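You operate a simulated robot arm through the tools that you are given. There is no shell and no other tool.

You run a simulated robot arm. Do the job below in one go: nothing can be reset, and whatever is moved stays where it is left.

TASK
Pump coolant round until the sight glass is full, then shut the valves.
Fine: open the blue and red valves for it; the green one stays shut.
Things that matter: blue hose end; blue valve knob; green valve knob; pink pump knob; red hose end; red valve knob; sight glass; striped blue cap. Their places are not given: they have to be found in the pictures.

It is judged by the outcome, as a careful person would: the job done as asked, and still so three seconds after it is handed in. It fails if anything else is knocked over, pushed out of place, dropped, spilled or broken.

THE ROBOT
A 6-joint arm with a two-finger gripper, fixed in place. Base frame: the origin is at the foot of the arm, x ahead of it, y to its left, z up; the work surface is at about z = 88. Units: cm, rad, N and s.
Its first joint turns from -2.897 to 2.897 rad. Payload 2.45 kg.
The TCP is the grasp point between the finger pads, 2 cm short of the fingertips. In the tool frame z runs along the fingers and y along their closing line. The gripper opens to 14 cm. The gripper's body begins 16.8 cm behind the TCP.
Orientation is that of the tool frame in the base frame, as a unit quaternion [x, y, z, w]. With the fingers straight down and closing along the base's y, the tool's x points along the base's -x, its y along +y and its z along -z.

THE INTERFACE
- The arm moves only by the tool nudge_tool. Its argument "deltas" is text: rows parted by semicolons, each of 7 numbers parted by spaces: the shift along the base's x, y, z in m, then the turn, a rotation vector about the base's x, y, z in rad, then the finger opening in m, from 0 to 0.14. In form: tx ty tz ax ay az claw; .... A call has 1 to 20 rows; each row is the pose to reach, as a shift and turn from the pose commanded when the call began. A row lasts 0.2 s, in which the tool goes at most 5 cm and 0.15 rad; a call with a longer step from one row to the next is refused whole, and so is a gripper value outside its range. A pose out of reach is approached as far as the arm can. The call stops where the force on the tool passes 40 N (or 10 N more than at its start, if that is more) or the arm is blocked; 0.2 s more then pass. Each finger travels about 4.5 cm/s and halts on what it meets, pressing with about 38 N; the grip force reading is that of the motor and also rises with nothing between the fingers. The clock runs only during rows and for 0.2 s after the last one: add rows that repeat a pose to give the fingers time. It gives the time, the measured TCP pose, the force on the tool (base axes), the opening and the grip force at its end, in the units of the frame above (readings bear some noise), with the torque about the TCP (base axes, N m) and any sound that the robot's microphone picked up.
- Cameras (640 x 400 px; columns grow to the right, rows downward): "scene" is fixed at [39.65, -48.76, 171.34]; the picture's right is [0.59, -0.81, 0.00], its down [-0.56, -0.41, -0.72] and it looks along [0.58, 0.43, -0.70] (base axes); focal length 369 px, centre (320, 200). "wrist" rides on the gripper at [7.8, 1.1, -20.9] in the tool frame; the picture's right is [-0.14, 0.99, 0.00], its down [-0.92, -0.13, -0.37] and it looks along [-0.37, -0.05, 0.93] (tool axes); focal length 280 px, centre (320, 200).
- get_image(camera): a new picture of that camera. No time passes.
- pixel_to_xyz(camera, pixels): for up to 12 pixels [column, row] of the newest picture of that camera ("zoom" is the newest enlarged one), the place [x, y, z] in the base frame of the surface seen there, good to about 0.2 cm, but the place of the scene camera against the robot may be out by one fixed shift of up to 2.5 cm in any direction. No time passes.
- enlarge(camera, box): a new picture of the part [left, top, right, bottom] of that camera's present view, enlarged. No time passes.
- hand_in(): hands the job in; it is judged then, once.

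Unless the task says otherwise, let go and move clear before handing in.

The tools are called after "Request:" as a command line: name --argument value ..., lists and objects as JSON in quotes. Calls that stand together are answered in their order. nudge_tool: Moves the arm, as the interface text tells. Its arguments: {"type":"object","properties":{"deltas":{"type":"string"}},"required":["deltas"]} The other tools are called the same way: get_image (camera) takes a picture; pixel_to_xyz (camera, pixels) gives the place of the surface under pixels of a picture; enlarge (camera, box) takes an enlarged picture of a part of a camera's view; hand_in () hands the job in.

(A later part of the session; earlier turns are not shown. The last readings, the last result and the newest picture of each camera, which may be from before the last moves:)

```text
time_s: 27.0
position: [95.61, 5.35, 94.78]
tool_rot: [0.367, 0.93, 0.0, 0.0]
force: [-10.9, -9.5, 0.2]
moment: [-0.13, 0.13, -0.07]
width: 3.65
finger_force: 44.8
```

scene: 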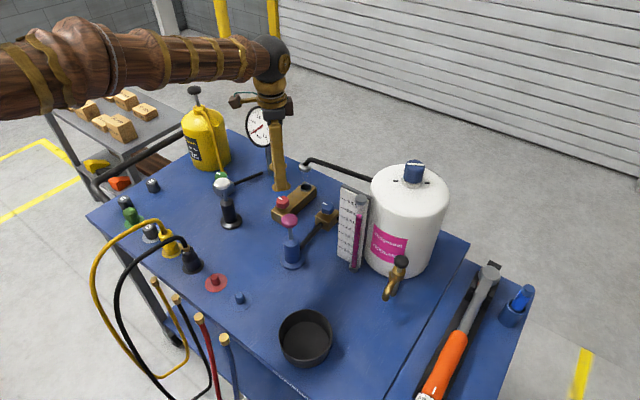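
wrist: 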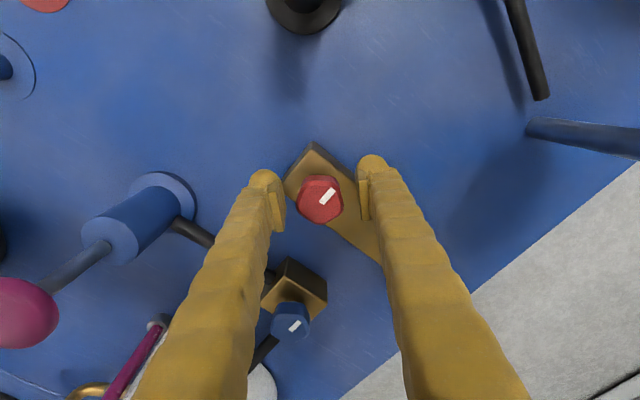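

The grip holds at 3.65 cm, with about 14 N of side load toward (-,-), so I'll ease the tool that way slightly and try a turn of +0.3 rad (counter-clockwise).

Request:
nudge_tool --deltas "-0.0012 -0.0012 0 0 0 0 0.025; -0.0012 -0.0012 0 0 0 0.1 0.025; -0.0012 -0.0012 0 0 0 0.2 0.025; -0.0012 -0.0012 0 0 0 0.3 0.025; -0.0012 -0.0012 0 0 0 0.3 0.025"

Request:
get_image --camera "wrist"

```text
time_s: 28.2
position: [95.64, 5.2, 94.79]
tool_rot: [0.223, 0.975, 0.0, 0.0]
force: [-20.1, -12.4, -5.1]
moment: [-0.02, 0.37, -0.1]
width: 3.64
finger_force: 44.4
```

```text
taken
```

wrist: 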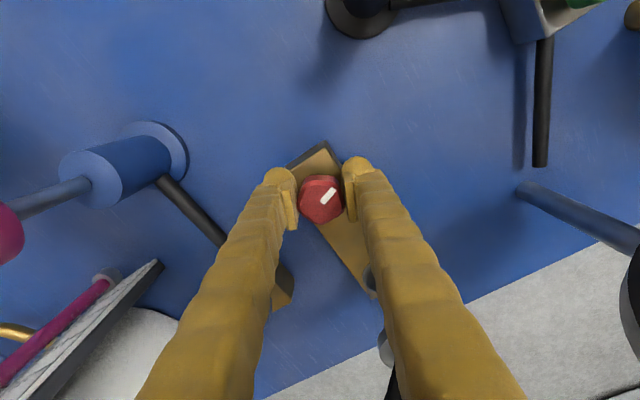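

The stripe turned with the fingers and the torque is low (0.1 N m), so it turns counter-clockwise freely. I'll shift a little more toward (-,-) and turn further.

Request:
nudge_tool --deltas "-0.002 -0.001 0 0 0 0 0.025; -0.002 -0.001 0 0 0 0.1 0.025; -0.002 -0.001 0 0 0 0.2 0.025; -0.002 -0.001 0 0 0 0.3 0.025; -0.002 -0.001 0 0 0 0.3 0.025"

Request:
get_image --camera "wrist"

```text
time_s: 29.4
position: [95.43, 5.08, 94.66]
tool_rot: [0.075, 0.997, 0.0, 0.001]
force: [24.3, -17.6, 2.0]
moment: [-0.2, -0.66, -0.12]
width: 3.65
finger_force: 45.2
```

```text
taken
```

wrist: 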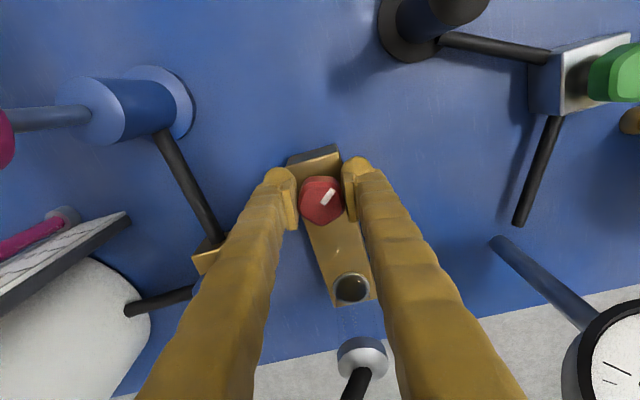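

The force is now (+24, -18) N, so the shift in x was slightly too much. I'll correct by +0.1 cm in x and -0.08 cm in y, and keep turning.

Request:
nudge_tool --deltas "0.001 -0.0008 0 0 0 0 0.025; 0.001 -0.0008 0 0 0 0.1 0.025; 0.001 -0.0008 0 0 0 0.2 0.025; 0.001 -0.0008 0 0 0 0.3 0.025; 0.001 -0.0008 0 0 0 0.3 0.025"

```text
time_s: 30.6
position: [95.33, 4.84, 94.72]
tool_rot: [-0.075, 0.997, -0.001, -0.001]
force: [-5.0, -1.4, 3.3]
moment: [-0.08, 0.16, -0.02]
width: 3.61
finger_force: 45.1
stopped in row 5: the force on the tool passed its limit at 41 N (the readings are from after the stop); the commanded pose is now the measured one
```

The force limit tripped just as it reached 0.9 rad of total turn, probably because the knob axis is off the grip centre. I'll open and look.

Request:
nudge_tool --deltas "0 0 0 0 0 0 0.06; 0 0 0 0 0 0 0.06; 0 0 0 0 0 0 0.06; 0 0 0.05 0 0 0 0.06; 0 0 0.1 0 0 0 0.06; 0 0 0.1 0 0 0 0.06"

Request:
get_image --camera "wrist"

Request:
enlarge --camera "wrist" --box '[270, 120, 370, 220]'

```text
time_s: 32.0
position: [95.3, 4.78, 104.93]
tool_rot: [-0.075, 0.997, 0.0, 0.0]
force: [0.2, 0.6, 0.3]
moment: [-0.02, -0.04, -0.02]
width: 6.0
finger_force: 0.1
```

```text
taken
```

wrist: 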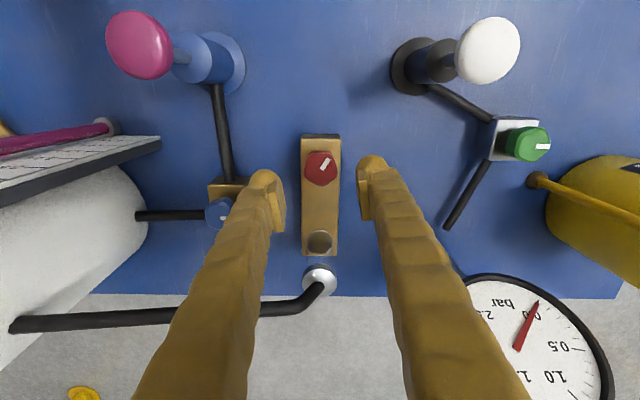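

```text
4.00 times, centred on (320, 170) of wrist
```

zoom: 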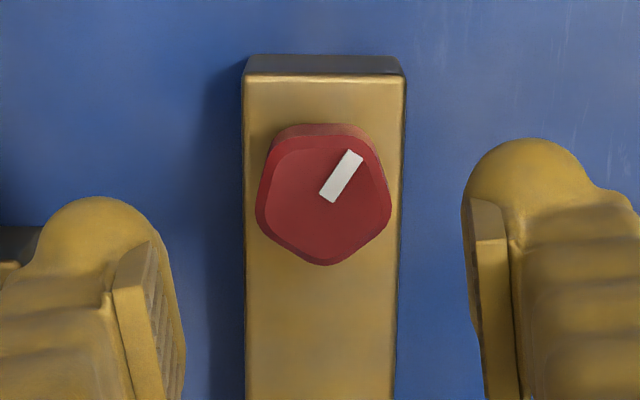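

The stripe has turned about 53° counter-clockwise from +y, so roughly 37° remains to lie along the block. The knob is five-sided, which explains the side loads. I'll measure its centre.

Request:
pixel_to_xyz --camera "zoom" --pixels '[[325, 195], [285, 150], [375, 150], [385, 205], [325, 255], [265, 210]]'

Request:
pixel_to_xyz --camera "wrist" --pixels '[[305, 140], [335, 140], [308, 245], [335, 245]]'

```text
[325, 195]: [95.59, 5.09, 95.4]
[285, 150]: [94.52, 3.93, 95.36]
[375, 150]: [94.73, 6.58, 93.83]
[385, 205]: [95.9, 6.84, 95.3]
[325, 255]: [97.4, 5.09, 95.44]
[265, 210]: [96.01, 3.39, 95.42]
```

```text
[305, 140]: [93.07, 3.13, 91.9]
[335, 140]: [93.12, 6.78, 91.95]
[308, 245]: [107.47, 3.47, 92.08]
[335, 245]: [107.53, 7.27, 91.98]
```

The knob axis is at (95.7, 5.05) with its corners at 72° steps from the stripe. I'll turn the tool by -0.46 rad so one pad meets a flat, centre it at (95.75, 5.2), then go down and grip.

Request:
nudge_tool --deltas "0.0045 0.0043 -0.02 0 0 -0.15 0.06; 0.0045 0.0043 -0.04 0 0 -0.3 0.06; 0.0045 0.0043 -0.06 0 0 -0.45 0.06; 0.0045 0.0043 -0.08 0 0 -0.46 0.06; 0.0045 0.0043 -0.102 0 0 -0.46 0.06; 0.0045 0.0043 -0.102 0 0 -0.46 0.06; 0.0045 0.0043 -0.102 0 0 -0.46 0.025; 0.0045 0.0043 -0.102 0 0 -0.46 0.025; 0.0045 0.0043 -0.102 0 0 -0.46 0.025"

```text
time_s: 34.0
position: [95.78, 5.06, 94.35]
tool_rot: [0.155, 0.988, -0.001, -0.001]
force: [-3.5, -20.6, -2.0]
moment: [-0.19, -0.04, -0.09]
width: 3.65
finger_force: 35.7
```

The grip holds at 3.65 cm with -20 N in y. I'll ease -0.1 cm in y and turn counter-clockwise in steps.

Request:
nudge_tool --deltas "0 -0.001 0 0 0 0 0.025; 0 -0.001 0 0 0 0.1 0.025; -0.0003 -0.001 0 0 0 0.2 0.025; -0.0003 -0.001 0 0 0 0.3 0.025; -0.0003 -0.001 0 0 0 0.3 0.025"

```text
time_s: 34.7
position: [95.71, 5.01, 94.43]
tool_rot: [0.097, 0.995, -0.002, -0.001]
force: [-5.6, -0.8, 6.1]
moment: [-0.05, 0.11, -0.01]
width: 3.57
finger_force: 44.9
stopped in row 3: the force on the tool passed its limit at 42 N (the readings are from after the stop); the commanded pose is now the measured one
```

It stopped at 42 N after about 0.12 rad. I'll take a small step and read the forces.

Request:
nudge_tool --deltas "0 0 0 0 0 0.05 0.025; 0 0 0 0 0 0.05 0.025"

Request:
enlarge --camera "wrist" --box '[270, 150, 370, 250]'

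```text
time_s: 35.3
position: [95.67, 4.94, 94.49]
tool_rot: [0.073, 0.997, -0.002, -0.001]
force: [-9.5, -15.8, 11.6]
moment: [-0.18, 0.18, -0.06]
width: 3.59
finger_force: 44.8
```

```text
4.00 times, centred on (320, 200) of wrist
```

zoom: 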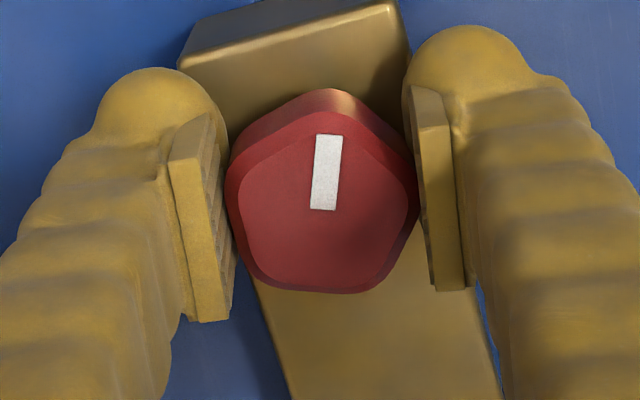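

The stripe is now about 70° round. I'll go on in small steps, easing y by -0.07 cm and z by +0.05 cm.

Request:
nudge_tool --deltas "-0.0004 -0.0007 0.0005 0 0 0.0 0.025; -0.0004 -0.0007 0.0005 0 0 0.05 0.025; -0.0004 -0.0007 0.0005 0 0 0.1 0.025; -0.0004 -0.0007 0.0005 0 0 0.1 0.025"

```text
time_s: 36.3
position: [95.62, 4.99, 94.4]
tool_rot: [0.023, 1.0, -0.001, -0.002]
force: [3.0, -13.3, -10.3]
moment: [-0.13, -0.13, -0.06]
width: 3.59
finger_force: 45.0
```

Request:
nudge_tool --deltas "0 -0.0007 0 0 0 0.0 0.025; 0 -0.0007 0 0 0 0.05 0.025; 0 -0.0007 0 0 0 0.1 0.025; 0 -0.0007 0 0 0 0.1 0.025"

Request:
enlarge --camera "wrist" --box '[270, 150, 370, 250]'

```text
time_s: 37.3
position: [95.62, 4.81, 94.35]
tool_rot: [-0.027, 1.0, -0.001, -0.001]
force: [24.4, -2.7, -19.2]
moment: [0.01, -0.41, 0.02]
width: 3.59
finger_force: 45.2
```

```text
4.00 times, centred on (320, 200) of wrist
```

zoom: 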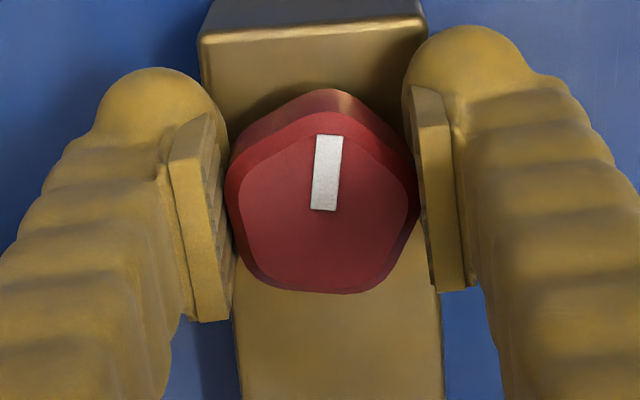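

Now about 10° remains. The force is (24, -3, -19), so I'll shift +0.1 cm in x and -0.05 cm in z and turn another 0.15 rad.

Request:
nudge_tool --deltas "0.001 0 -0.0005 0 0 0.0 0.025; 0.001 0 -0.0005 0 0 0.05 0.025; 0.001 0 -0.0005 0 0 0.1 0.025; 0.001 0 -0.0005 0 0 0.15 0.025; 0.001 0 -0.0005 0 0 0.15 0.025"

Request:
enlarge --camera "wrist" --box '[270, 150, 370, 250]'

```text
time_s: 38.5
position: [95.57, 4.94, 94.48]
tool_rot: [-0.101, 0.995, -0.001, -0.001]
force: [-9.4, -2.6, 5.6]
moment: [-0.02, 0.25, 0.05]
width: 3.59
finger_force: 45.2
```

```text
4.00 times, centred on (320, 200) of wrist
```

zoom: 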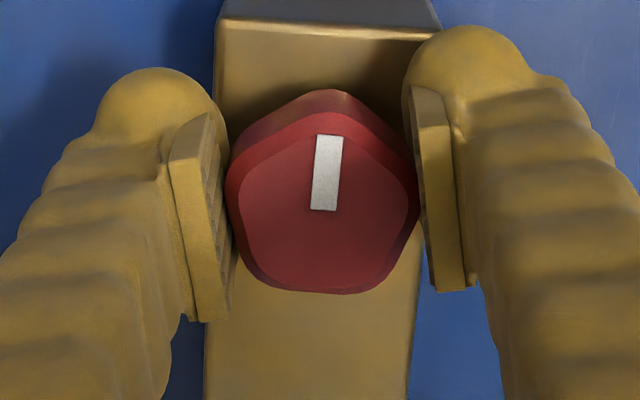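

The stripe is about 88° from its start and lies along the block. I'll turn 0.1 more to see if there's a stop.

Request:
nudge_tool --deltas "-0.0004 0 0 0 0 0.0 0.025; -0.0004 0 0 0 0 0.05 0.025; -0.0004 0 0 0 0 0.1 0.025; -0.0004 0 0 0 0 0.1 0.025"

Request:
enlarge --camera "wrist" --box '[270, 150, 370, 250]'

```text
time_s: 39.5
position: [95.58, 4.85, 94.53]
tool_rot: [-0.152, 0.988, -0.002, 0.0]
force: [-0.4, -14.2, 17.5]
moment: [-0.17, -0.11, -0.83]
width: 3.63
finger_force: 45.1
```

```text
4.00 times, centred on (320, 200) of wrist
```

zoom: 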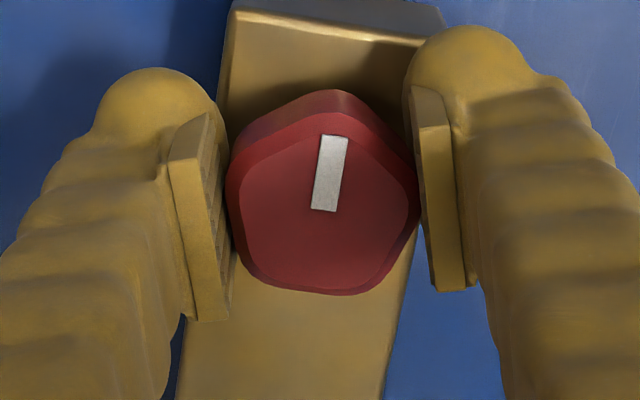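

A torque of -0.83 N m shows the stop: the red valve is fully open. I'll release, lift, and move over toward the blue valve.

Request:
nudge_tool --deltas "0 0 0 0 0 0 0.06; 0 0 0 0 0 0 0.06; 0 0 0 0 0 0 0.06; 0 0 0.05 0 0 0 0.06; 0 0 0.1 0 0 0 0.06; 0 0 0.15 0 0 0 0.06; 0 -0.04 0.18 0 0 -0.15 0.06; 0 -0.08 0.18 0 0 -0.3 0.06; 0 -0.115 0.18 0 0 -0.305 0.06; 0.02 -0.115 0.18 0 0 -0.305 0.06; 0.02 -0.115 0.18 0 0 -0.305 0.06"

Request:
get_image --camera "wrist"

Request:
get_image --camera "scene"

```text
time_s: 41.9
position: [97.71, -6.33, 112.51]
tool_rot: [0.001, 1.0, -0.001, -0.001]
force: [0.1, 0.6, 0.3]
moment: [-0.01, -0.02, 0.0]
width: 5.99
finger_force: 0.0
```

```text
taken
```

wrist: 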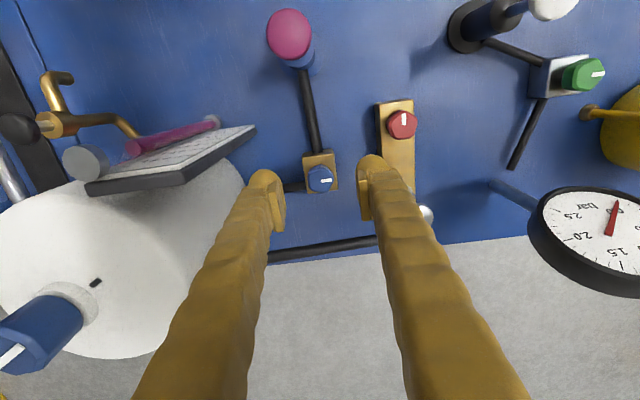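

```text
taken
```

scene: 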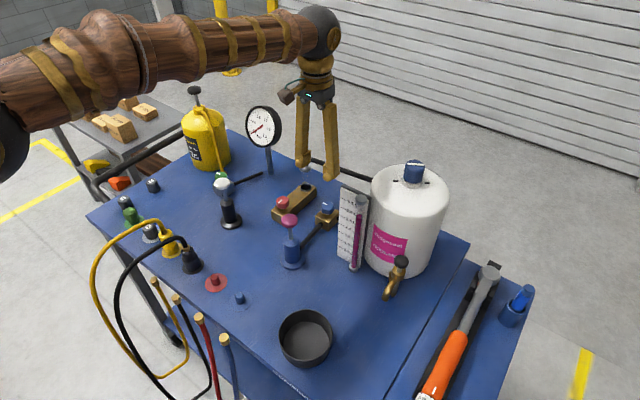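

The red stripe now points along its block at (402,118). The blue knob shows at (321,178); I'll measure it and then tilt the fingers outward by 0.3 rad.

Request:
enlarge --camera "wrist" --box '[280, 140, 360, 210]'

Request:
pixel_to_xyz --camera "wrist" --pixels '[[310, 179], [332, 180], [320, 168], [320, 191], [321, 180], [305, 158], [336, 188], [340, 242], [300, 248]]'

Request:
nudge_tool --deltas "0.01 -0.003 0 0 -0.15 0 0.06; 0.02 -0.003 0 0 -0.3 0 0.06; 0.02 -0.003 0 0 -0.3 0 0.06"

Request:
get_image --camera "wrist"

```text
5.71 times, centred on (320, 175) of wrist
```

zoom: 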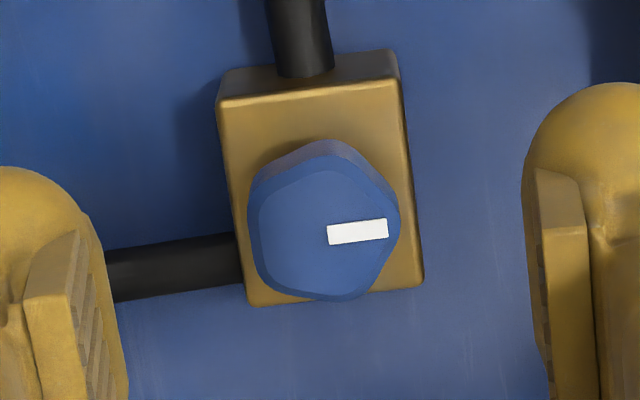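

```text
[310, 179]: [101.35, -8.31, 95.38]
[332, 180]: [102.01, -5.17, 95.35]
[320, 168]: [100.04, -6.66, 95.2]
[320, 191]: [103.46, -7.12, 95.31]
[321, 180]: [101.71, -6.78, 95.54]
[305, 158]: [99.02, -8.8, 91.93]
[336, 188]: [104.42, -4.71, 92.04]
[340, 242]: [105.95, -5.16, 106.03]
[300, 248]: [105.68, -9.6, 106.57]
```

```text
time_s: 42.7
position: [99.83, -6.7, 112.51]
tool_rot: [0.001, 0.989, -0.001, 0.149]
force: [-0.1, -0.2, 0.8]
moment: [0.03, 0.05, 0.01]
width: 6.03
finger_force: 0.1
```

```text
taken
```

wrist: 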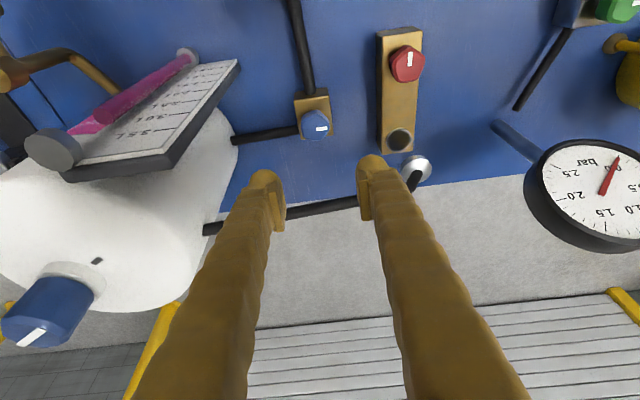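

The tilt worked; the blue knob's centre is (101.7, -6.75). I'll descend in front of the pipe first, then move the last 1.9 cm forward.

Request:
nudge_tool --deltas "0 0 -0.04 0 0 0 0.06; 0 0 -0.08 0 0 0 0.06; 0 0 -0.12 0 0 0 0.06; 0.01 0 -0.14 0 0 0 0.06; 0.019 0 -0.145 0 0 0 0.06; 0.019 0 -0.145 0 0 0 0.06"

Request:
get_image --camera "wrist"

```text
time_s: 44.1
position: [101.54, -6.93, 97.93]
tool_rot: [0.0, 0.989, 0.0, 0.148]
force: [0.3, -0.4, -0.6]
moment: [0.01, 0.0, 0.0]
width: 6.02
finger_force: 0.1
```

```text
taken
```

wrist: 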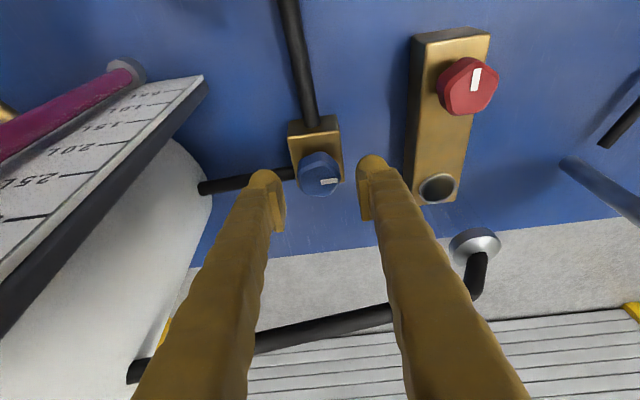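

The tool reaches (101.5, -6.9, 97.9) with the pipe clear behind the fingers. I'll turn it -0.6 rad about the vertical, lower to z≈95, and grip.

Request:
nudge_tool --deltas "0 0 0 0 0 -0.15 0.06; 0 0 0 0 0 -0.3 0.06; 0 0 0 0 0 -0.45 0.06; 0.0005 0.0005 0 0 0 -0.6 0.06; 0.0005 0.0005 -0.015 0 0 -0.62 0.06; 0.0005 0.0005 -0.029 0 0 -0.62 0.06; 0.0005 0.0005 -0.029 0 0 -0.62 0.06"

Request:
get_image --camera "wrist"

```text
time_s: 45.7
position: [101.62, -6.63, 94.7]
tool_rot: [0.302, 0.941, -0.046, 0.142]
force: [0.6, 0.4, 0.6]
moment: [-0.02, 0.0, -0.02]
width: 6.01
finger_force: 0.1
```

```text
taken
```

wrist: 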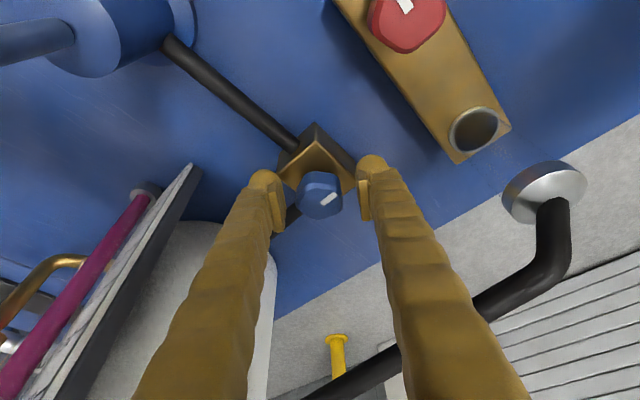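

The knob lies centred between the fingers at (320,195). I'll close on it.

Request:
nudge_tool --deltas "0 -0.001 0.001 0 0 0 0.025; 0 -0.001 0.001 0 0 0 0.025; 0 -0.001 0.001 0 0 0 0.025; 0 -0.001 0.001 0 0 0 0.025"

```text
time_s: 46.7
position: [101.72, -6.93, 94.89]
tool_rot: [0.302, 0.941, -0.046, 0.142]
force: [7.6, 9.2, -2.6]
moment: [0.08, -0.07, 0.05]
width: 3.64
finger_force: 45.4
```

Gripped at 3.64 cm with small loads. I'll turn counter-clockwise in steps with feedback.

Request:
nudge_tool --deltas "0.0004 0.0004 0 0 0 0.1 0.025; 0.0004 0.0004 0 0 0 0.2 0.025; 0.0004 0.0004 0 0 0 0.2 0.025"

```text
time_s: 47.5
position: [101.69, -6.89, 94.81]
tool_rot: [0.207, 0.967, -0.033, 0.145]
force: [10.1, 3.8, -22.6]
moment: [0.02, -0.02, 0.01]
width: 3.63
finger_force: 45.0
```

The turn is free, with -22 N in z. I'll lower slightly and keep turning.

Request:
nudge_tool --deltas "0.0004 0.0002 -0.0008 0 0 0.1 0.025; 0.0004 0.0002 -0.0008 0 0 0.2 0.025; 0.0004 0.0002 -0.0008 0 0 0.2 0.025"

```text
time_s: 48.3
position: [101.8, -7.06, 94.93]
tool_rot: [0.11, 0.983, -0.019, 0.146]
force: [-4.7, -27.6, -16.6]
moment: [-0.2, 0.12, -0.11]
width: 3.69
finger_force: 44.9
```

The side force is -28 N in y now. I'll ease -0.12 cm in y and continue.

Request:
nudge_tool --deltas "0 -0.0012 -0.0006 0 0 0.0 0.025; 0 -0.0012 -0.0006 0 0 0.1 0.025; 0 -0.0012 -0.0006 0 0 0.15 0.025; 0 -0.0012 -0.0006 0 0 0.15 0.025"

Request:
enlarge --camera "wrist" --box '[260, 130, 380, 250]'

```text
time_s: 49.3
position: [101.72, -7.11, 94.96]
tool_rot: [0.036, 0.988, -0.007, 0.147]
force: [-28.3, -21.8, -13.2]
moment: [-0.2, 0.43, -0.07]
width: 3.65
finger_force: 44.8
```

```text
3.33 times, centred on (320, 190) of wrist
```

zoom: 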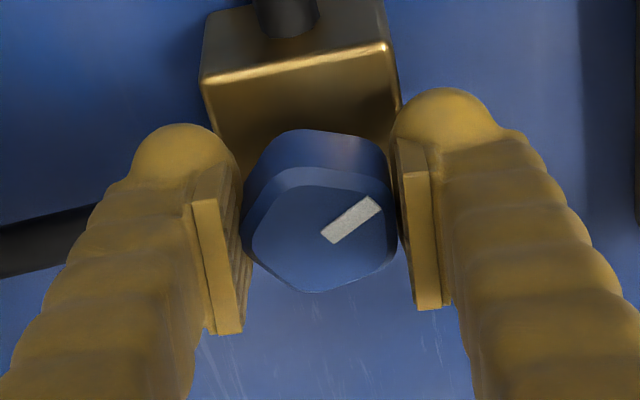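

The stripe has turned 0.55 rad. I'll ease (-0.12, -0.1) cm and turn another 0.3 rad, staying short of the gauge panel.

Request:
nudge_tool --deltas "-0.0012 -0.001 -0.0005 0 0 0.0 0.025; -0.0012 -0.001 -0.0005 0 0 0.08 0.025; -0.0012 -0.001 -0.0005 0 0 0.15 0.025; -0.0012 -0.001 -0.0005 0 0 0.15 0.025"

```text
time_s: 50.3
position: [101.83, -7.13, 95.0]
tool_rot: [-0.038, 0.988, 0.005, 0.149]
force: [0.9, -15.9, -6.0]
moment: [-0.17, -0.14, -0.06]
width: 3.66
finger_force: 45.2
```

Request:
nudge_tool --deltas "0 -0.0008 0 0 0 0.0 0.025; 0 -0.0008 0 0 0 0.08 0.025; 0 -0.0008 0 0 0 0.16 0.025; 0 -0.0008 0 0 0 0.2 0.025; 0 -0.0008 0 0 0 0.2 0.025"

Request:
get_image --camera "wrist"

Request:
get_image --camera "scene"

```text
time_s: 51.5
position: [101.64, -7.21, 94.97]
tool_rot: [-0.138, 0.979, 0.02, 0.147]
force: [10.8, -2.8, -1.0]
moment: [-0.09, -0.09, -0.04]
width: 3.69
finger_force: 45.3
```

```text
taken
```

wrist: 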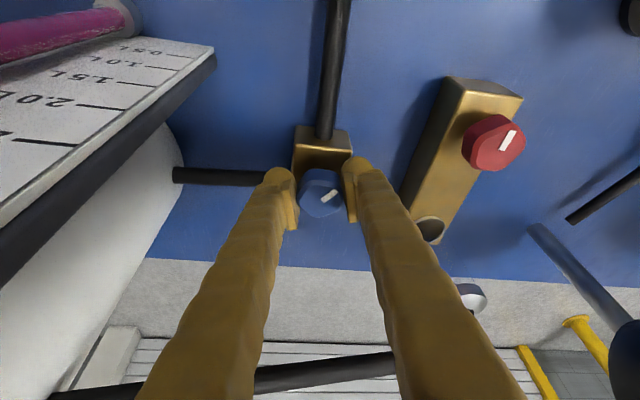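

```text
taken
```

scene: 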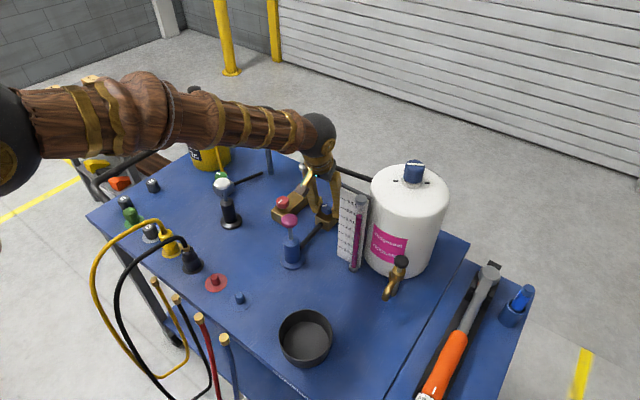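

Total turn is about 0.9 rad. I'll open, turn the fingers back to -0.31 rad, recentre, and grip again.

Request:
nudge_tool --deltas "0 0 0 0 0 0 0.06; 0 0 0 0 0 0 0.06; 0 0 0 0 0 0 0.06; 0 0.002 0 0 0 -0.15 0.06; 0 0.004 0 0 0 -0.3 0.06; 0.0005 0.0045 0 0 0 -0.45 0.06; 0.0005 0.0045 0 0 0 -0.59 0.06; 0.0005 0.0045 0 0 0 -0.59 0.06; 0.0005 0.0045 0 0 0 -0.59 0.025; 0.0005 0.0045 0 0 0 -0.59 0.025; 0.0005 0.0045 0 0 0 -0.59 0.025; 0.0005 0.0045 0 0 0 -0.59 0.025"

Request:
enlarge --camera "wrist" --box '[260, 130, 380, 250]'

```text
time_s: 54.1
position: [101.72, -6.75, 95.02]
tool_rot: [0.154, 0.977, -0.024, 0.146]
force: [-4.8, -21.2, 0.0]
moment: [-0.21, 0.07, -0.05]
width: 3.99
finger_force: 11.1
```

```text
3.33 times, centred on (320, 190) of wrist
```

zoom: 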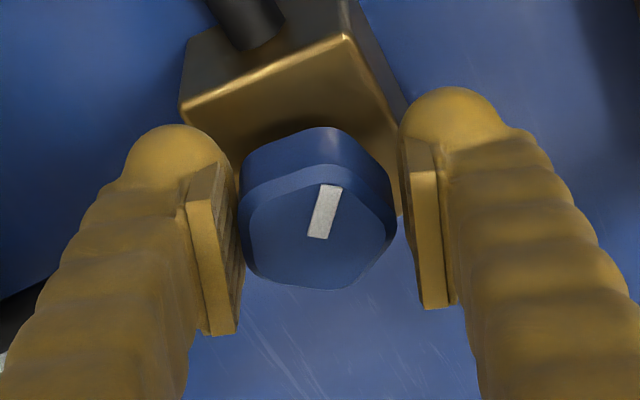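

The left pad has touched first (-21 N in y). I'll move -0.1 cm in y while closing.

Request:
nudge_tool --deltas "0 -0.001 0 0 0 0 0.025; 0 -0.0015 0 0 0 0 0.025; 0 -0.0015 0 0 0 0 0.025; 0 -0.0015 0 0 0 0 0.025"

```text
time_s: 55.1
position: [101.64, -6.89, 95.08]
tool_rot: [0.154, 0.977, -0.024, 0.145]
force: [-5.3, -18.5, -6.0]
moment: [-0.05, 0.1, -0.09]
width: 3.84
finger_force: 9.9
```

The fingers are still settling (3.84 cm, 10 N). I'll ease a little more in y and wait.

Request:
nudge_tool --deltas "0 -0.001 0 0 0 0 0.02; 0 -0.001 0 0 0 0 0.02; 0 -0.001 0 0 0 0 0.02"

```text
time_s: 55.9
position: [101.66, -6.97, 95.09]
tool_rot: [0.154, 0.977, -0.025, 0.147]
force: [-10.0, -2.9, 11.9]
moment: [0.04, 0.11, -0.01]
width: 3.65
finger_force: 44.8
```

Now firmly gripped (3.65 cm, 45 N). I'll turn on counter-clockwise in steps.

Request:
nudge_tool --deltas "-0.0004 0 0.0004 0 0 0.1 0.02; -0.0004 0 0.0004 0 0 0.2 0.02; -0.0004 0 0.0004 0 0 0.2 0.02"

```text
time_s: 56.7
position: [101.73, -7.02, 95.04]
tool_rot: [0.056, 0.987, -0.009, 0.148]
force: [-8.2, -3.9, 17.9]
moment: [-0.02, -0.09, -0.03]
width: 3.69
finger_force: 45.2
```

Request:
nudge_tool --deltas "-0.0004 0 0.0006 0 0 0.1 0.02; -0.0004 0 0.0006 0 0 0.2 0.02; -0.0004 0 0.0006 0 0 0.2 0.02"

Request:
enlarge --camera "wrist" --box '[260, 130, 380, 250]'

```text
time_s: 57.5
position: [101.57, -7.1, 94.96]
tool_rot: [-0.044, 0.988, 0.005, 0.149]
force: [10.7, -17.7, 11.6]
moment: [-0.15, -0.25, -0.07]
width: 3.65
finger_force: 44.7
```

```text
3.33 times, centred on (320, 190) of wrist
```

zoom: 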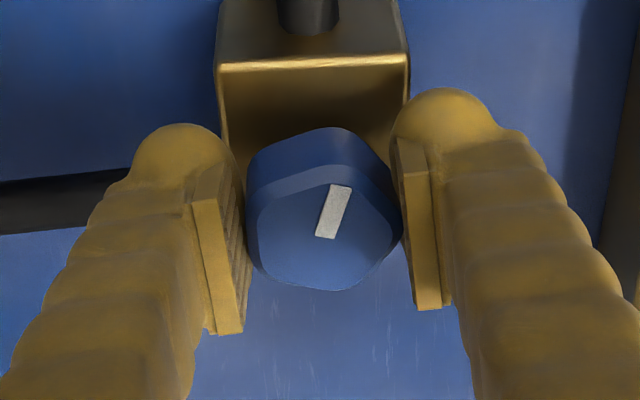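

The stripe is at about 70°. I'll turn another 0.2 rad with a small shift.

Request:
nudge_tool --deltas "0.0005 -0.0008 0.0003 0 0 0 0.02; 0.0005 -0.0008 0.0003 0 0 0.1 0.02; 0.0005 -0.0008 0.0003 0 0 0.2 0.02; 0.0005 -0.0008 0.0003 0 0 0.2 0.02"

```text
time_s: 58.5
position: [101.69, -7.08, 94.99]
tool_rot: [-0.142, 0.979, 0.02, 0.147]
force: [20.3, -27.9, -8.9]
moment: [-0.2, -0.23, -0.14]
width: 3.65
finger_force: 44.4
```

Request:
nudge_tool --deltas "0.0009 -0.0012 0 0 0 0 0.02; 0.0009 -0.0012 0 0 0 0.07 0.02; 0.0009 -0.0012 0 0 0 0.14 0.02; 0.0009 -0.0012 0 0 0 0.14 0.02"

Request:
get_image --camera "wrist"

```text
time_s: 59.5
position: [101.69, -7.17, 95.07]
tool_rot: [-0.211, 0.966, 0.03, 0.145]
force: [-13.5, -23.7, -9.7]
moment: [-0.28, 0.22, -0.38]
width: 3.69
finger_force: 45.3
```

```text
taken
```

wrist: 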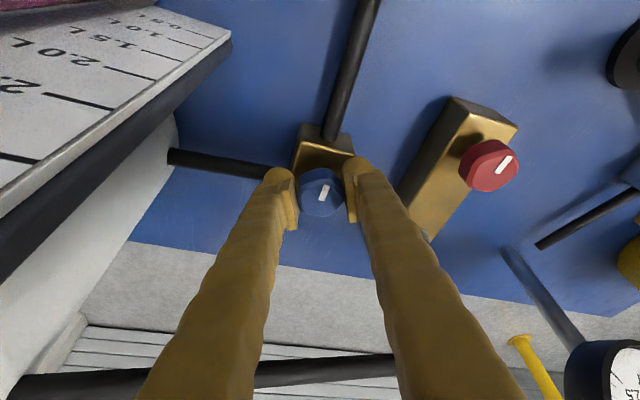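

The torque of -0.38 N m suggests the stop, and the blue stripe is now parallel with the red one. I'll release, turn back to 0, back off in x, and rise clear of the pipe.

Request:
nudge_tool --deltas "0 0.001 0 0 0 0 0.06; 0 0.002 0 0 0 0 0.06; 0 0.003 0 0 0 0 0.06; 0 0.004 0 0 0 -0.15 0.06; 0 0.004 0 0 0 -0.3 0.06; 0 0.004 0.01 0 0 -0.43 0.06; -0.01 0.004 0.04 0 0 -0.43 0.06; -0.02 0.004 0.08 0 0 -0.43 0.06; -0.03 0.004 0.12 0 0 -0.43 0.06; -0.04 0.004 0.16 0 0 -0.43 0.06; -0.04 0.004 0.18 0 0 -0.43 0.06; -0.04 0.004 0.18 0 0 -0.43 0.06"

Request:
get_image --camera "wrist"

Request:
enlarge --camera "scene" --box '[270, 150, 380, 275]'

```text
time_s: 62.1
position: [97.77, -6.65, 113.18]
tool_rot: [-0.001, 0.989, 0.0, 0.149]
force: [0.9, 0.3, 0.1]
moment: [0.01, 0.0, -0.01]
width: 6.02
finger_force: 0.0
```

```text
taken
```

wrist: 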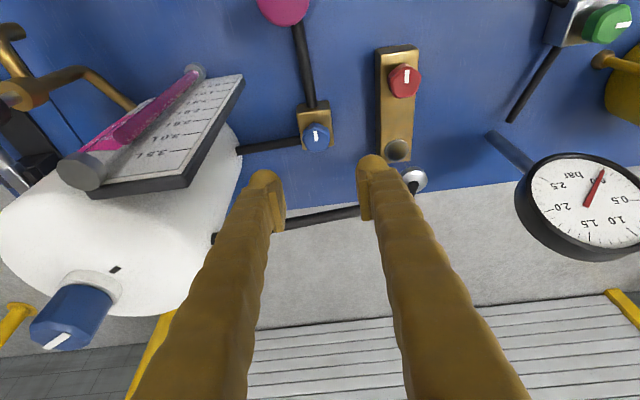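

```text
3.20 times, centred on (325, 212) of scene
```

zoom: 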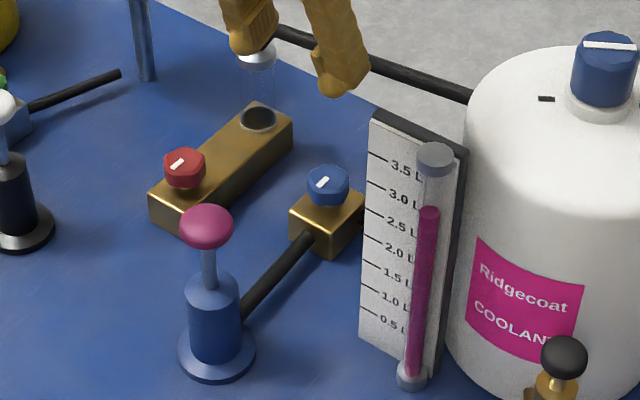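

Both stripes now point along the flow; green still points to +y. Next I'll straighten the tool and move above the pink pump knob with closed fingers.

Request:
nudge_tool --deltas "-0.03 0 0.01 0 0.1 0 0.04; -0.07 0 0.02 0 0.2 0 0.02; -0.11 -0.002 0.02 0 0.3 0 0.0; -0.129 -0.0035 0.02 0 0.3 0 0.0; -0.129 -0.0035 0.0 0 0.3 0 0.0; -0.129 -0.0035 0.0 0 0.3 0 0.0; -0.129 -0.0035 0.0 0 0.3 0 0.0"

Request:
get_image --camera "wrist"

Request:
enlarge --camera "scene" --box '[250, 150, 380, 280]'

```text
time_s: 63.7
position: [84.89, -7.06, 113.2]
tool_rot: [0.0, 1.0, 0.0, -0.001]
force: [0.7, -0.3, 0.1]
moment: [-0.01, -0.03, -0.02]
width: 0.01
finger_force: 29.7
```

```text
taken
```

wrist: 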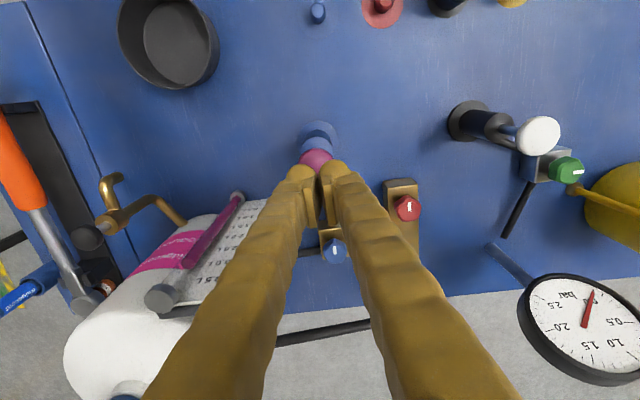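

```text
3.08 times, centred on (315, 215) of scene
```

zoom: 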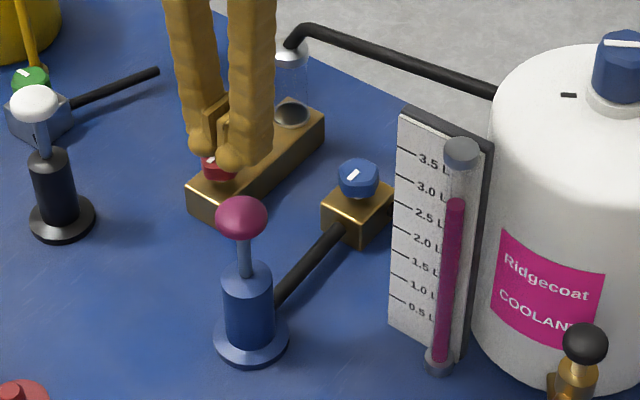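

The closed fingertips hover over the pink knob (316,160) at (84.9, -7.06). I'll press down slowly.

Request:
nudge_tool --deltas "0 0 -0.03 0 0 0 0; 0 0 -0.05 0 0 0 0; 0 0 -0.06 0 0 0 0; 0 0 -0.07 0 0 0 0; 0 0 -0.08 0 0 0 0; 0 0 -0.08 0 0 0 0"

Request:
get_image --camera "scene"

Request:
enlarge --camera "scene" --box '[250, 150, 380, 280]'

```text
time_s: 65.1
position: [84.82, -7.19, 104.98]
tool_rot: [-0.001, 1.0, 0.0, 0.0]
force: [1.6, -1.1, 5.1]
moment: [-0.06, -0.05, 0.02]
width: 0.01
finger_force: 29.0
```

```text
taken
```

scene: 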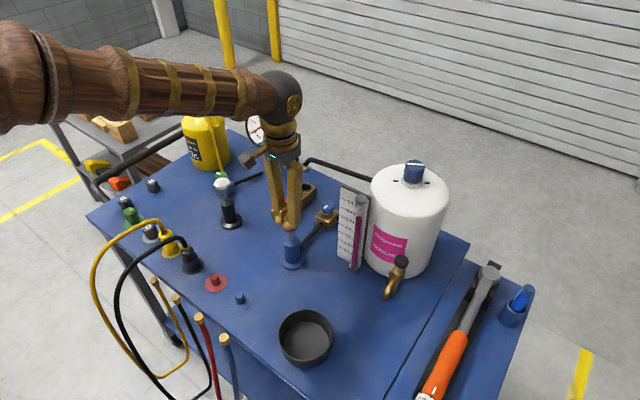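

```text
3.08 times, centred on (315, 215) of scene
```

zoom: 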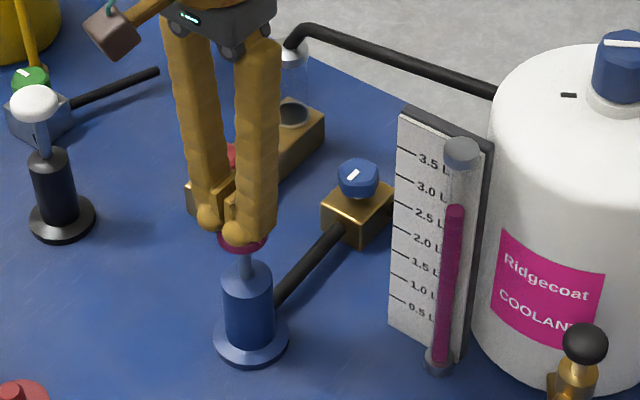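

The knob gives with only 5 N after about 2 cm, and the tank level dropped a touch. I'll press on to the bottom of the stroke.

Request:
nudge_tool --deltas "0 0 -0.01 0 0 0 0; 0 0 -0.02 0 0 0 0; 0 0 -0.03 0 0 0 0; 0 0 -0.03 0 0 0 0"

Request:
enlarge --camera "scene" --box '[250, 150, 380, 280]'

```text
time_s: 66.1
position: [84.81, -7.12, 102.17]
tool_rot: [0.001, 1.0, -0.002, 0.0]
force: [1.7, -11.6, 22.7]
moment: [-0.41, -0.12, 0.0]
width: 0.01
finger_force: 29.4
```

```text
3.08 times, centred on (315, 215) of scene
```

zoom: 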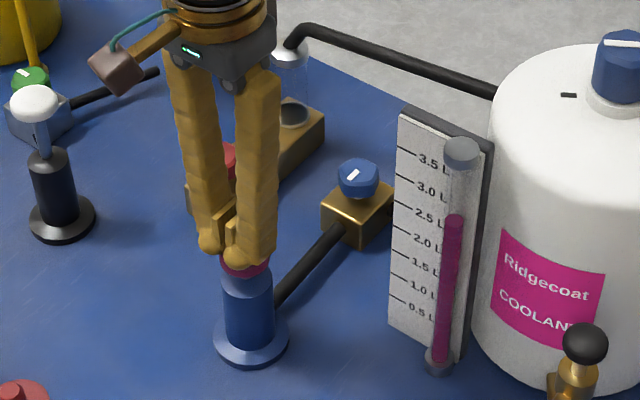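

The stroke seems to be at its bottom (22 N, tank level dropped to about 2.45 L). I'll lift off and see if the knob springs back.

Request:
nudge_tool --deltas "0 0 0.03 0 0 0 0; 0 0 0.06 0 0 0 0; 0 0 0.09 0 0 0 0; 0 0 0.09 0 0 0 0"

Request:
enlarge --camera "scene" --box '[250, 130, 380, 280]'

Request:
enlarge --camera "scene" --box '[280, 145, 350, 205]'

Request:
get_image --camera "scene"

```text
time_s: 67.1
position: [84.71, -6.99, 111.16]
tool_rot: [0.001, 1.0, -0.001, -0.001]
force: [1.0, 0.1, 0.6]
moment: [0.01, -0.01, -0.01]
width: 0.0
finger_force: 29.1
```

```text
2.67 times, centred on (315, 205) of scene
```

zoom: 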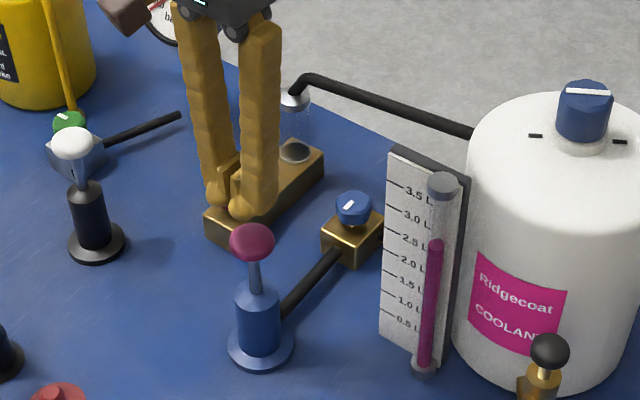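

```text
6.67 times, centred on (315, 175) of scene
```

zoom: 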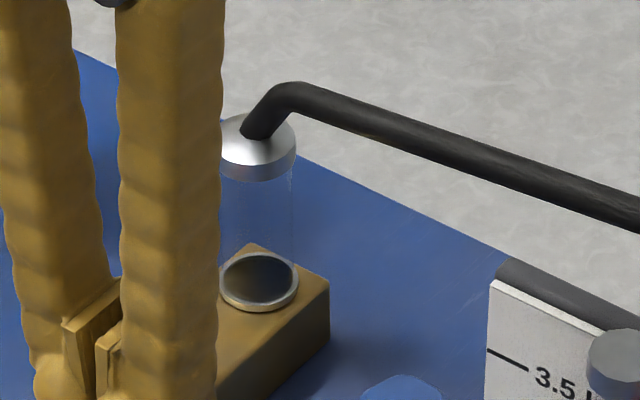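

```text
taken
```

scene: 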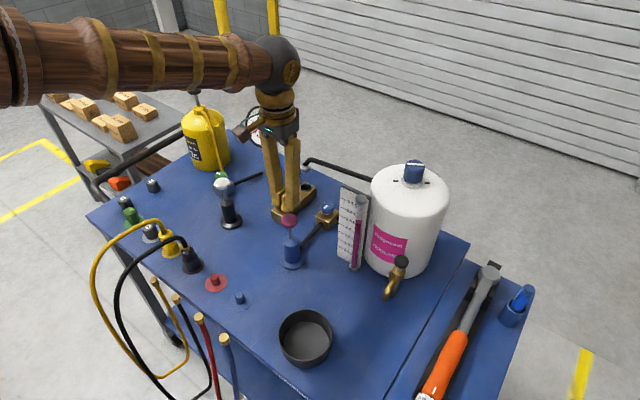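

The knob springs back by itself and no spill shows; the sight glass is still empty and the tank reads about 2.45 L. I'll make a second full stroke and watch.

Request:
nudge_tool --deltas "0 0 -0.03 0 0 0 0; 0 0 -0.05 0 0 0 0; 0 0 -0.065 0 0 0 0; 0 0 -0.08 0 0 0 0; 0 0 -0.089 0 0 0 0; 0 0 -0.089 0 0 0 0; 0 0 -0.06 0 0 0 0; 0 0 -0.03 0 0 0 0; 0 0 -0.02 0 0 0 0; 0 0 -0.02 0 0 0 0"

Request:
enlarge --camera "scene" --box '[250, 130, 380, 280]'

Request:
enlarge --camera "scene" --box '[280, 145, 350, 205]'

Request:
get_image --camera "wrist"

```text
time_s: 69.3
position: [84.75, -6.95, 108.85]
tool_rot: [0.0, 1.0, 0.0, -0.001]
force: [-0.3, -0.1, 0.6]
moment: [0.01, 0.0, -0.02]
width: 0.0
finger_force: 28.7
```

```text
2.67 times, centred on (315, 205) of scene
```

zoom: 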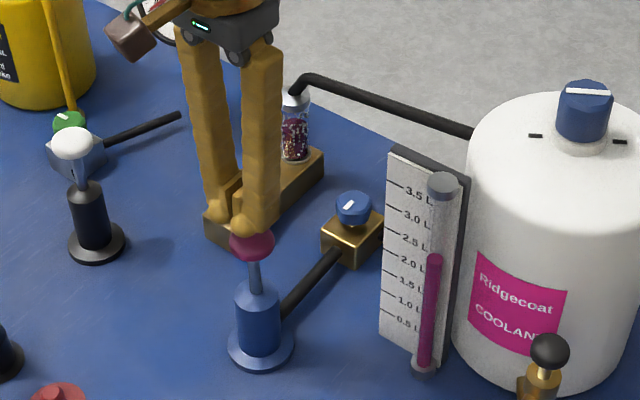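

```text
6.67 times, centred on (315, 175) of scene
```

zoom: 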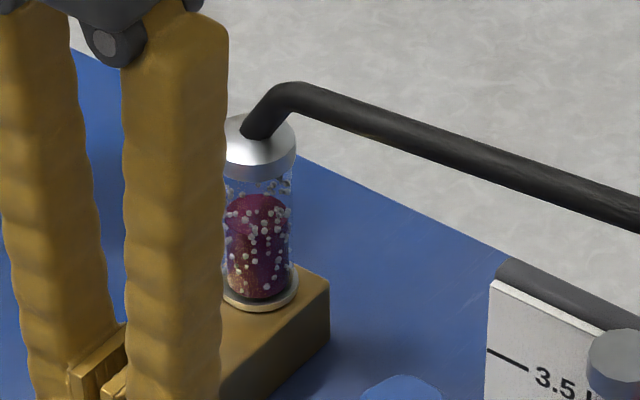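

```text
taken
```

wrist: 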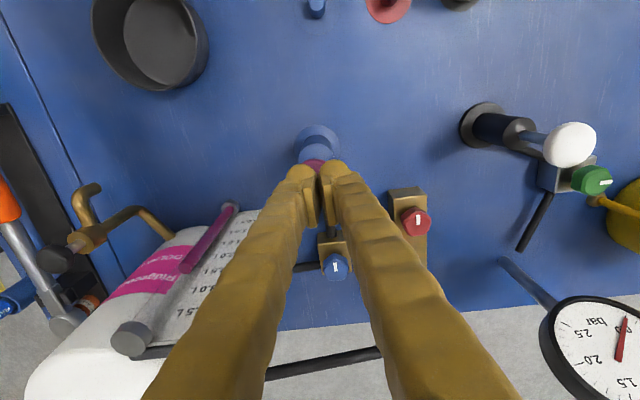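

The sight glass is now about two-thirds full with bubbles and the tank reads about 2.1 L. I'll make another stroke.

Request:
nudge_tool --deltas "0 0 -0.02 0 0 0 0; 0 0 -0.04 0 0 0 0; 0 0 -0.055 0 0 0 0; 0 0 -0.066 0 0 0 0; 0 0 -0.066 0 0 0 0; 0 0 -0.04 0 0 0 0; 0 0 -0.01 0 0 0 0; 0 0 0 0 0 0 0; 0 0 0 0 0 0 0"

Request:
enlarge --camera "scene" --box '[250, 130, 380, 280]'

Request:
enlarge --camera "scene" --box '[280, 145, 350, 205]'

```text
time_s: 71.3
position: [84.83, -7.13, 109.27]
tool_rot: [0.0, 1.0, -0.002, -0.001]
force: [0.3, 0.6, -1.1]
moment: [0.01, 0.0, 0.0]
width: 0.01
finger_force: 29.3
```

```text
2.67 times, centred on (315, 205) of scene
```

zoom: 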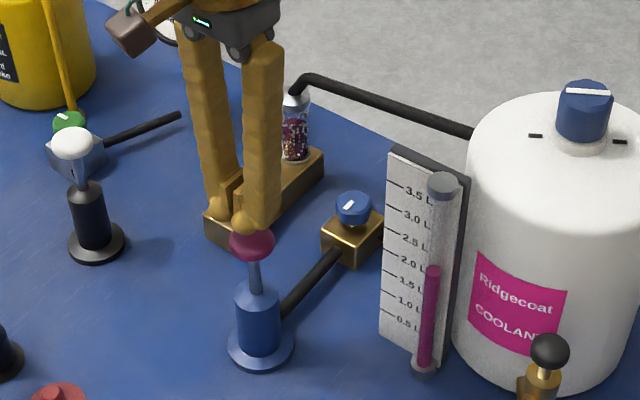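

```text
6.67 times, centred on (315, 175) of scene
```

zoom: 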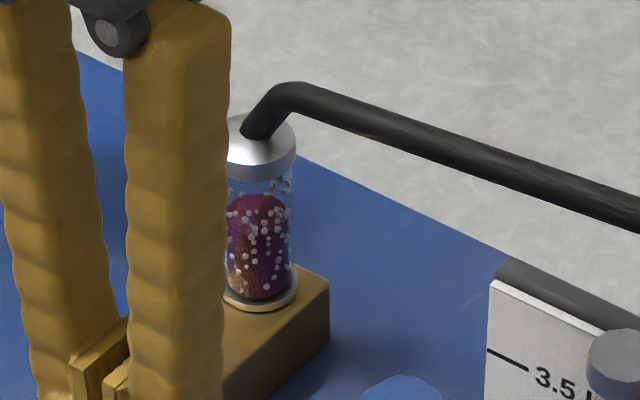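

The glass still shows bubbles at the same level; the tank reads about 1.85 L. I'll make another stroke.

Request:
nudge_tool --deltas "0 0 -0.02 0 0 0 0; 0 0 -0.04 0 0 0 0; 0 0 -0.055 0 0 0 0; 0 0 -0.068 0 0 0 0; 0 0 -0.068 0 0 0 0; 0 0 -0.04 0 0 0 0; 0 0 -0.01 0 0 0 0; 0 0 0 0 0 0 0; 0 0 0 0 0 0 0"

Request:
enlarge --camera "scene" --box '[250, 130, 380, 280]'

Request:
enlarge --camera "scene" --box '[280, 145, 350, 205]'

```text
time_s: 73.3
position: [84.87, -6.98, 109.2]
tool_rot: [0.001, 1.0, -0.001, -0.001]
force: [0.0, -0.2, -1.0]
moment: [0.03, -0.01, -0.02]
width: 0.0
finger_force: 29.6
```

```text
2.67 times, centred on (315, 205) of scene
```

zoom: 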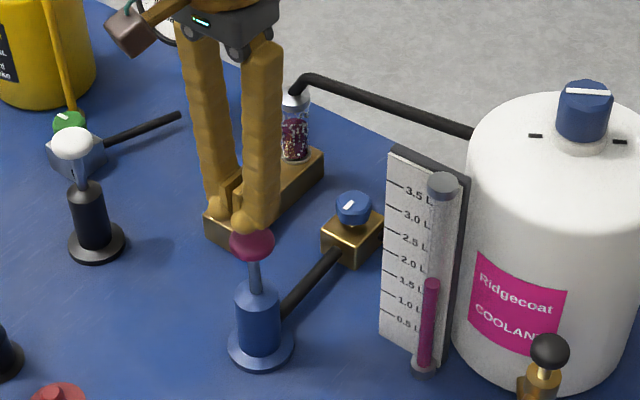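

```text
6.67 times, centred on (315, 175) of scene
```

zoom: 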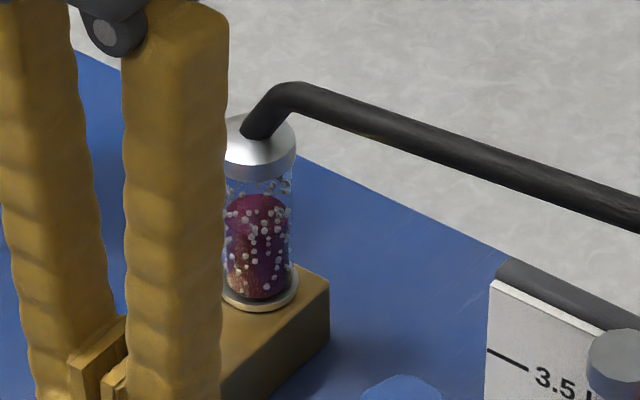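

The tank is at about 1.6 L and the glass still bubbles. Each stroke moves about 0.25 L into the circuit; I'll make another.

Request:
nudge_tool --deltas "0 0 -0.02 0 0 0 0; 0 0 -0.04 0 0 0 0; 0 0 -0.055 0 0 0 0; 0 0 -0.068 0 0 0 0; 0 0 -0.068 0 0 0 0; 0 0 -0.04 0 0 0 0; 0 0 -0.01 0 0 0 0; 0 0 0 0 0 0 0; 0 0 0 0 0 0 0"

Request:
enlarge --camera "scene" --box '[250, 130, 380, 280]'

Request:
enlarge --camera "scene" --box '[280, 145, 350, 205]'

```text
time_s: 75.3
position: [84.67, -7.17, 109.2]
tool_rot: [0.0, 1.0, -0.002, -0.001]
force: [1.1, -1.2, -0.6]
moment: [-0.01, 0.02, 0.0]
width: 0.0
finger_force: 29.6
```

```text
2.67 times, centred on (315, 205) of scene
```

zoom: 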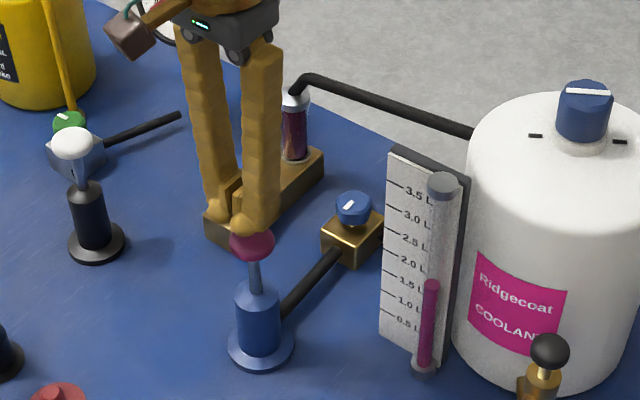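

```text
6.67 times, centred on (315, 175) of scene
```

zoom: 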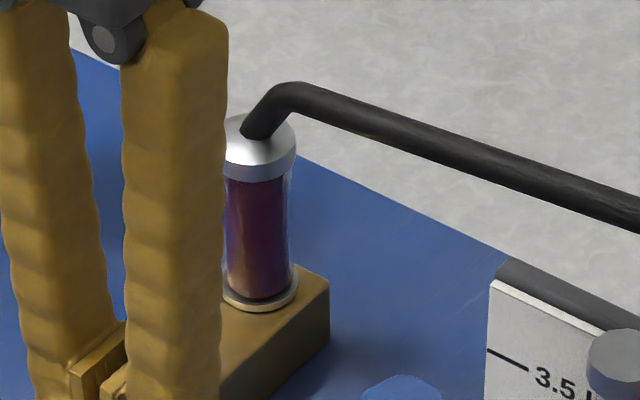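

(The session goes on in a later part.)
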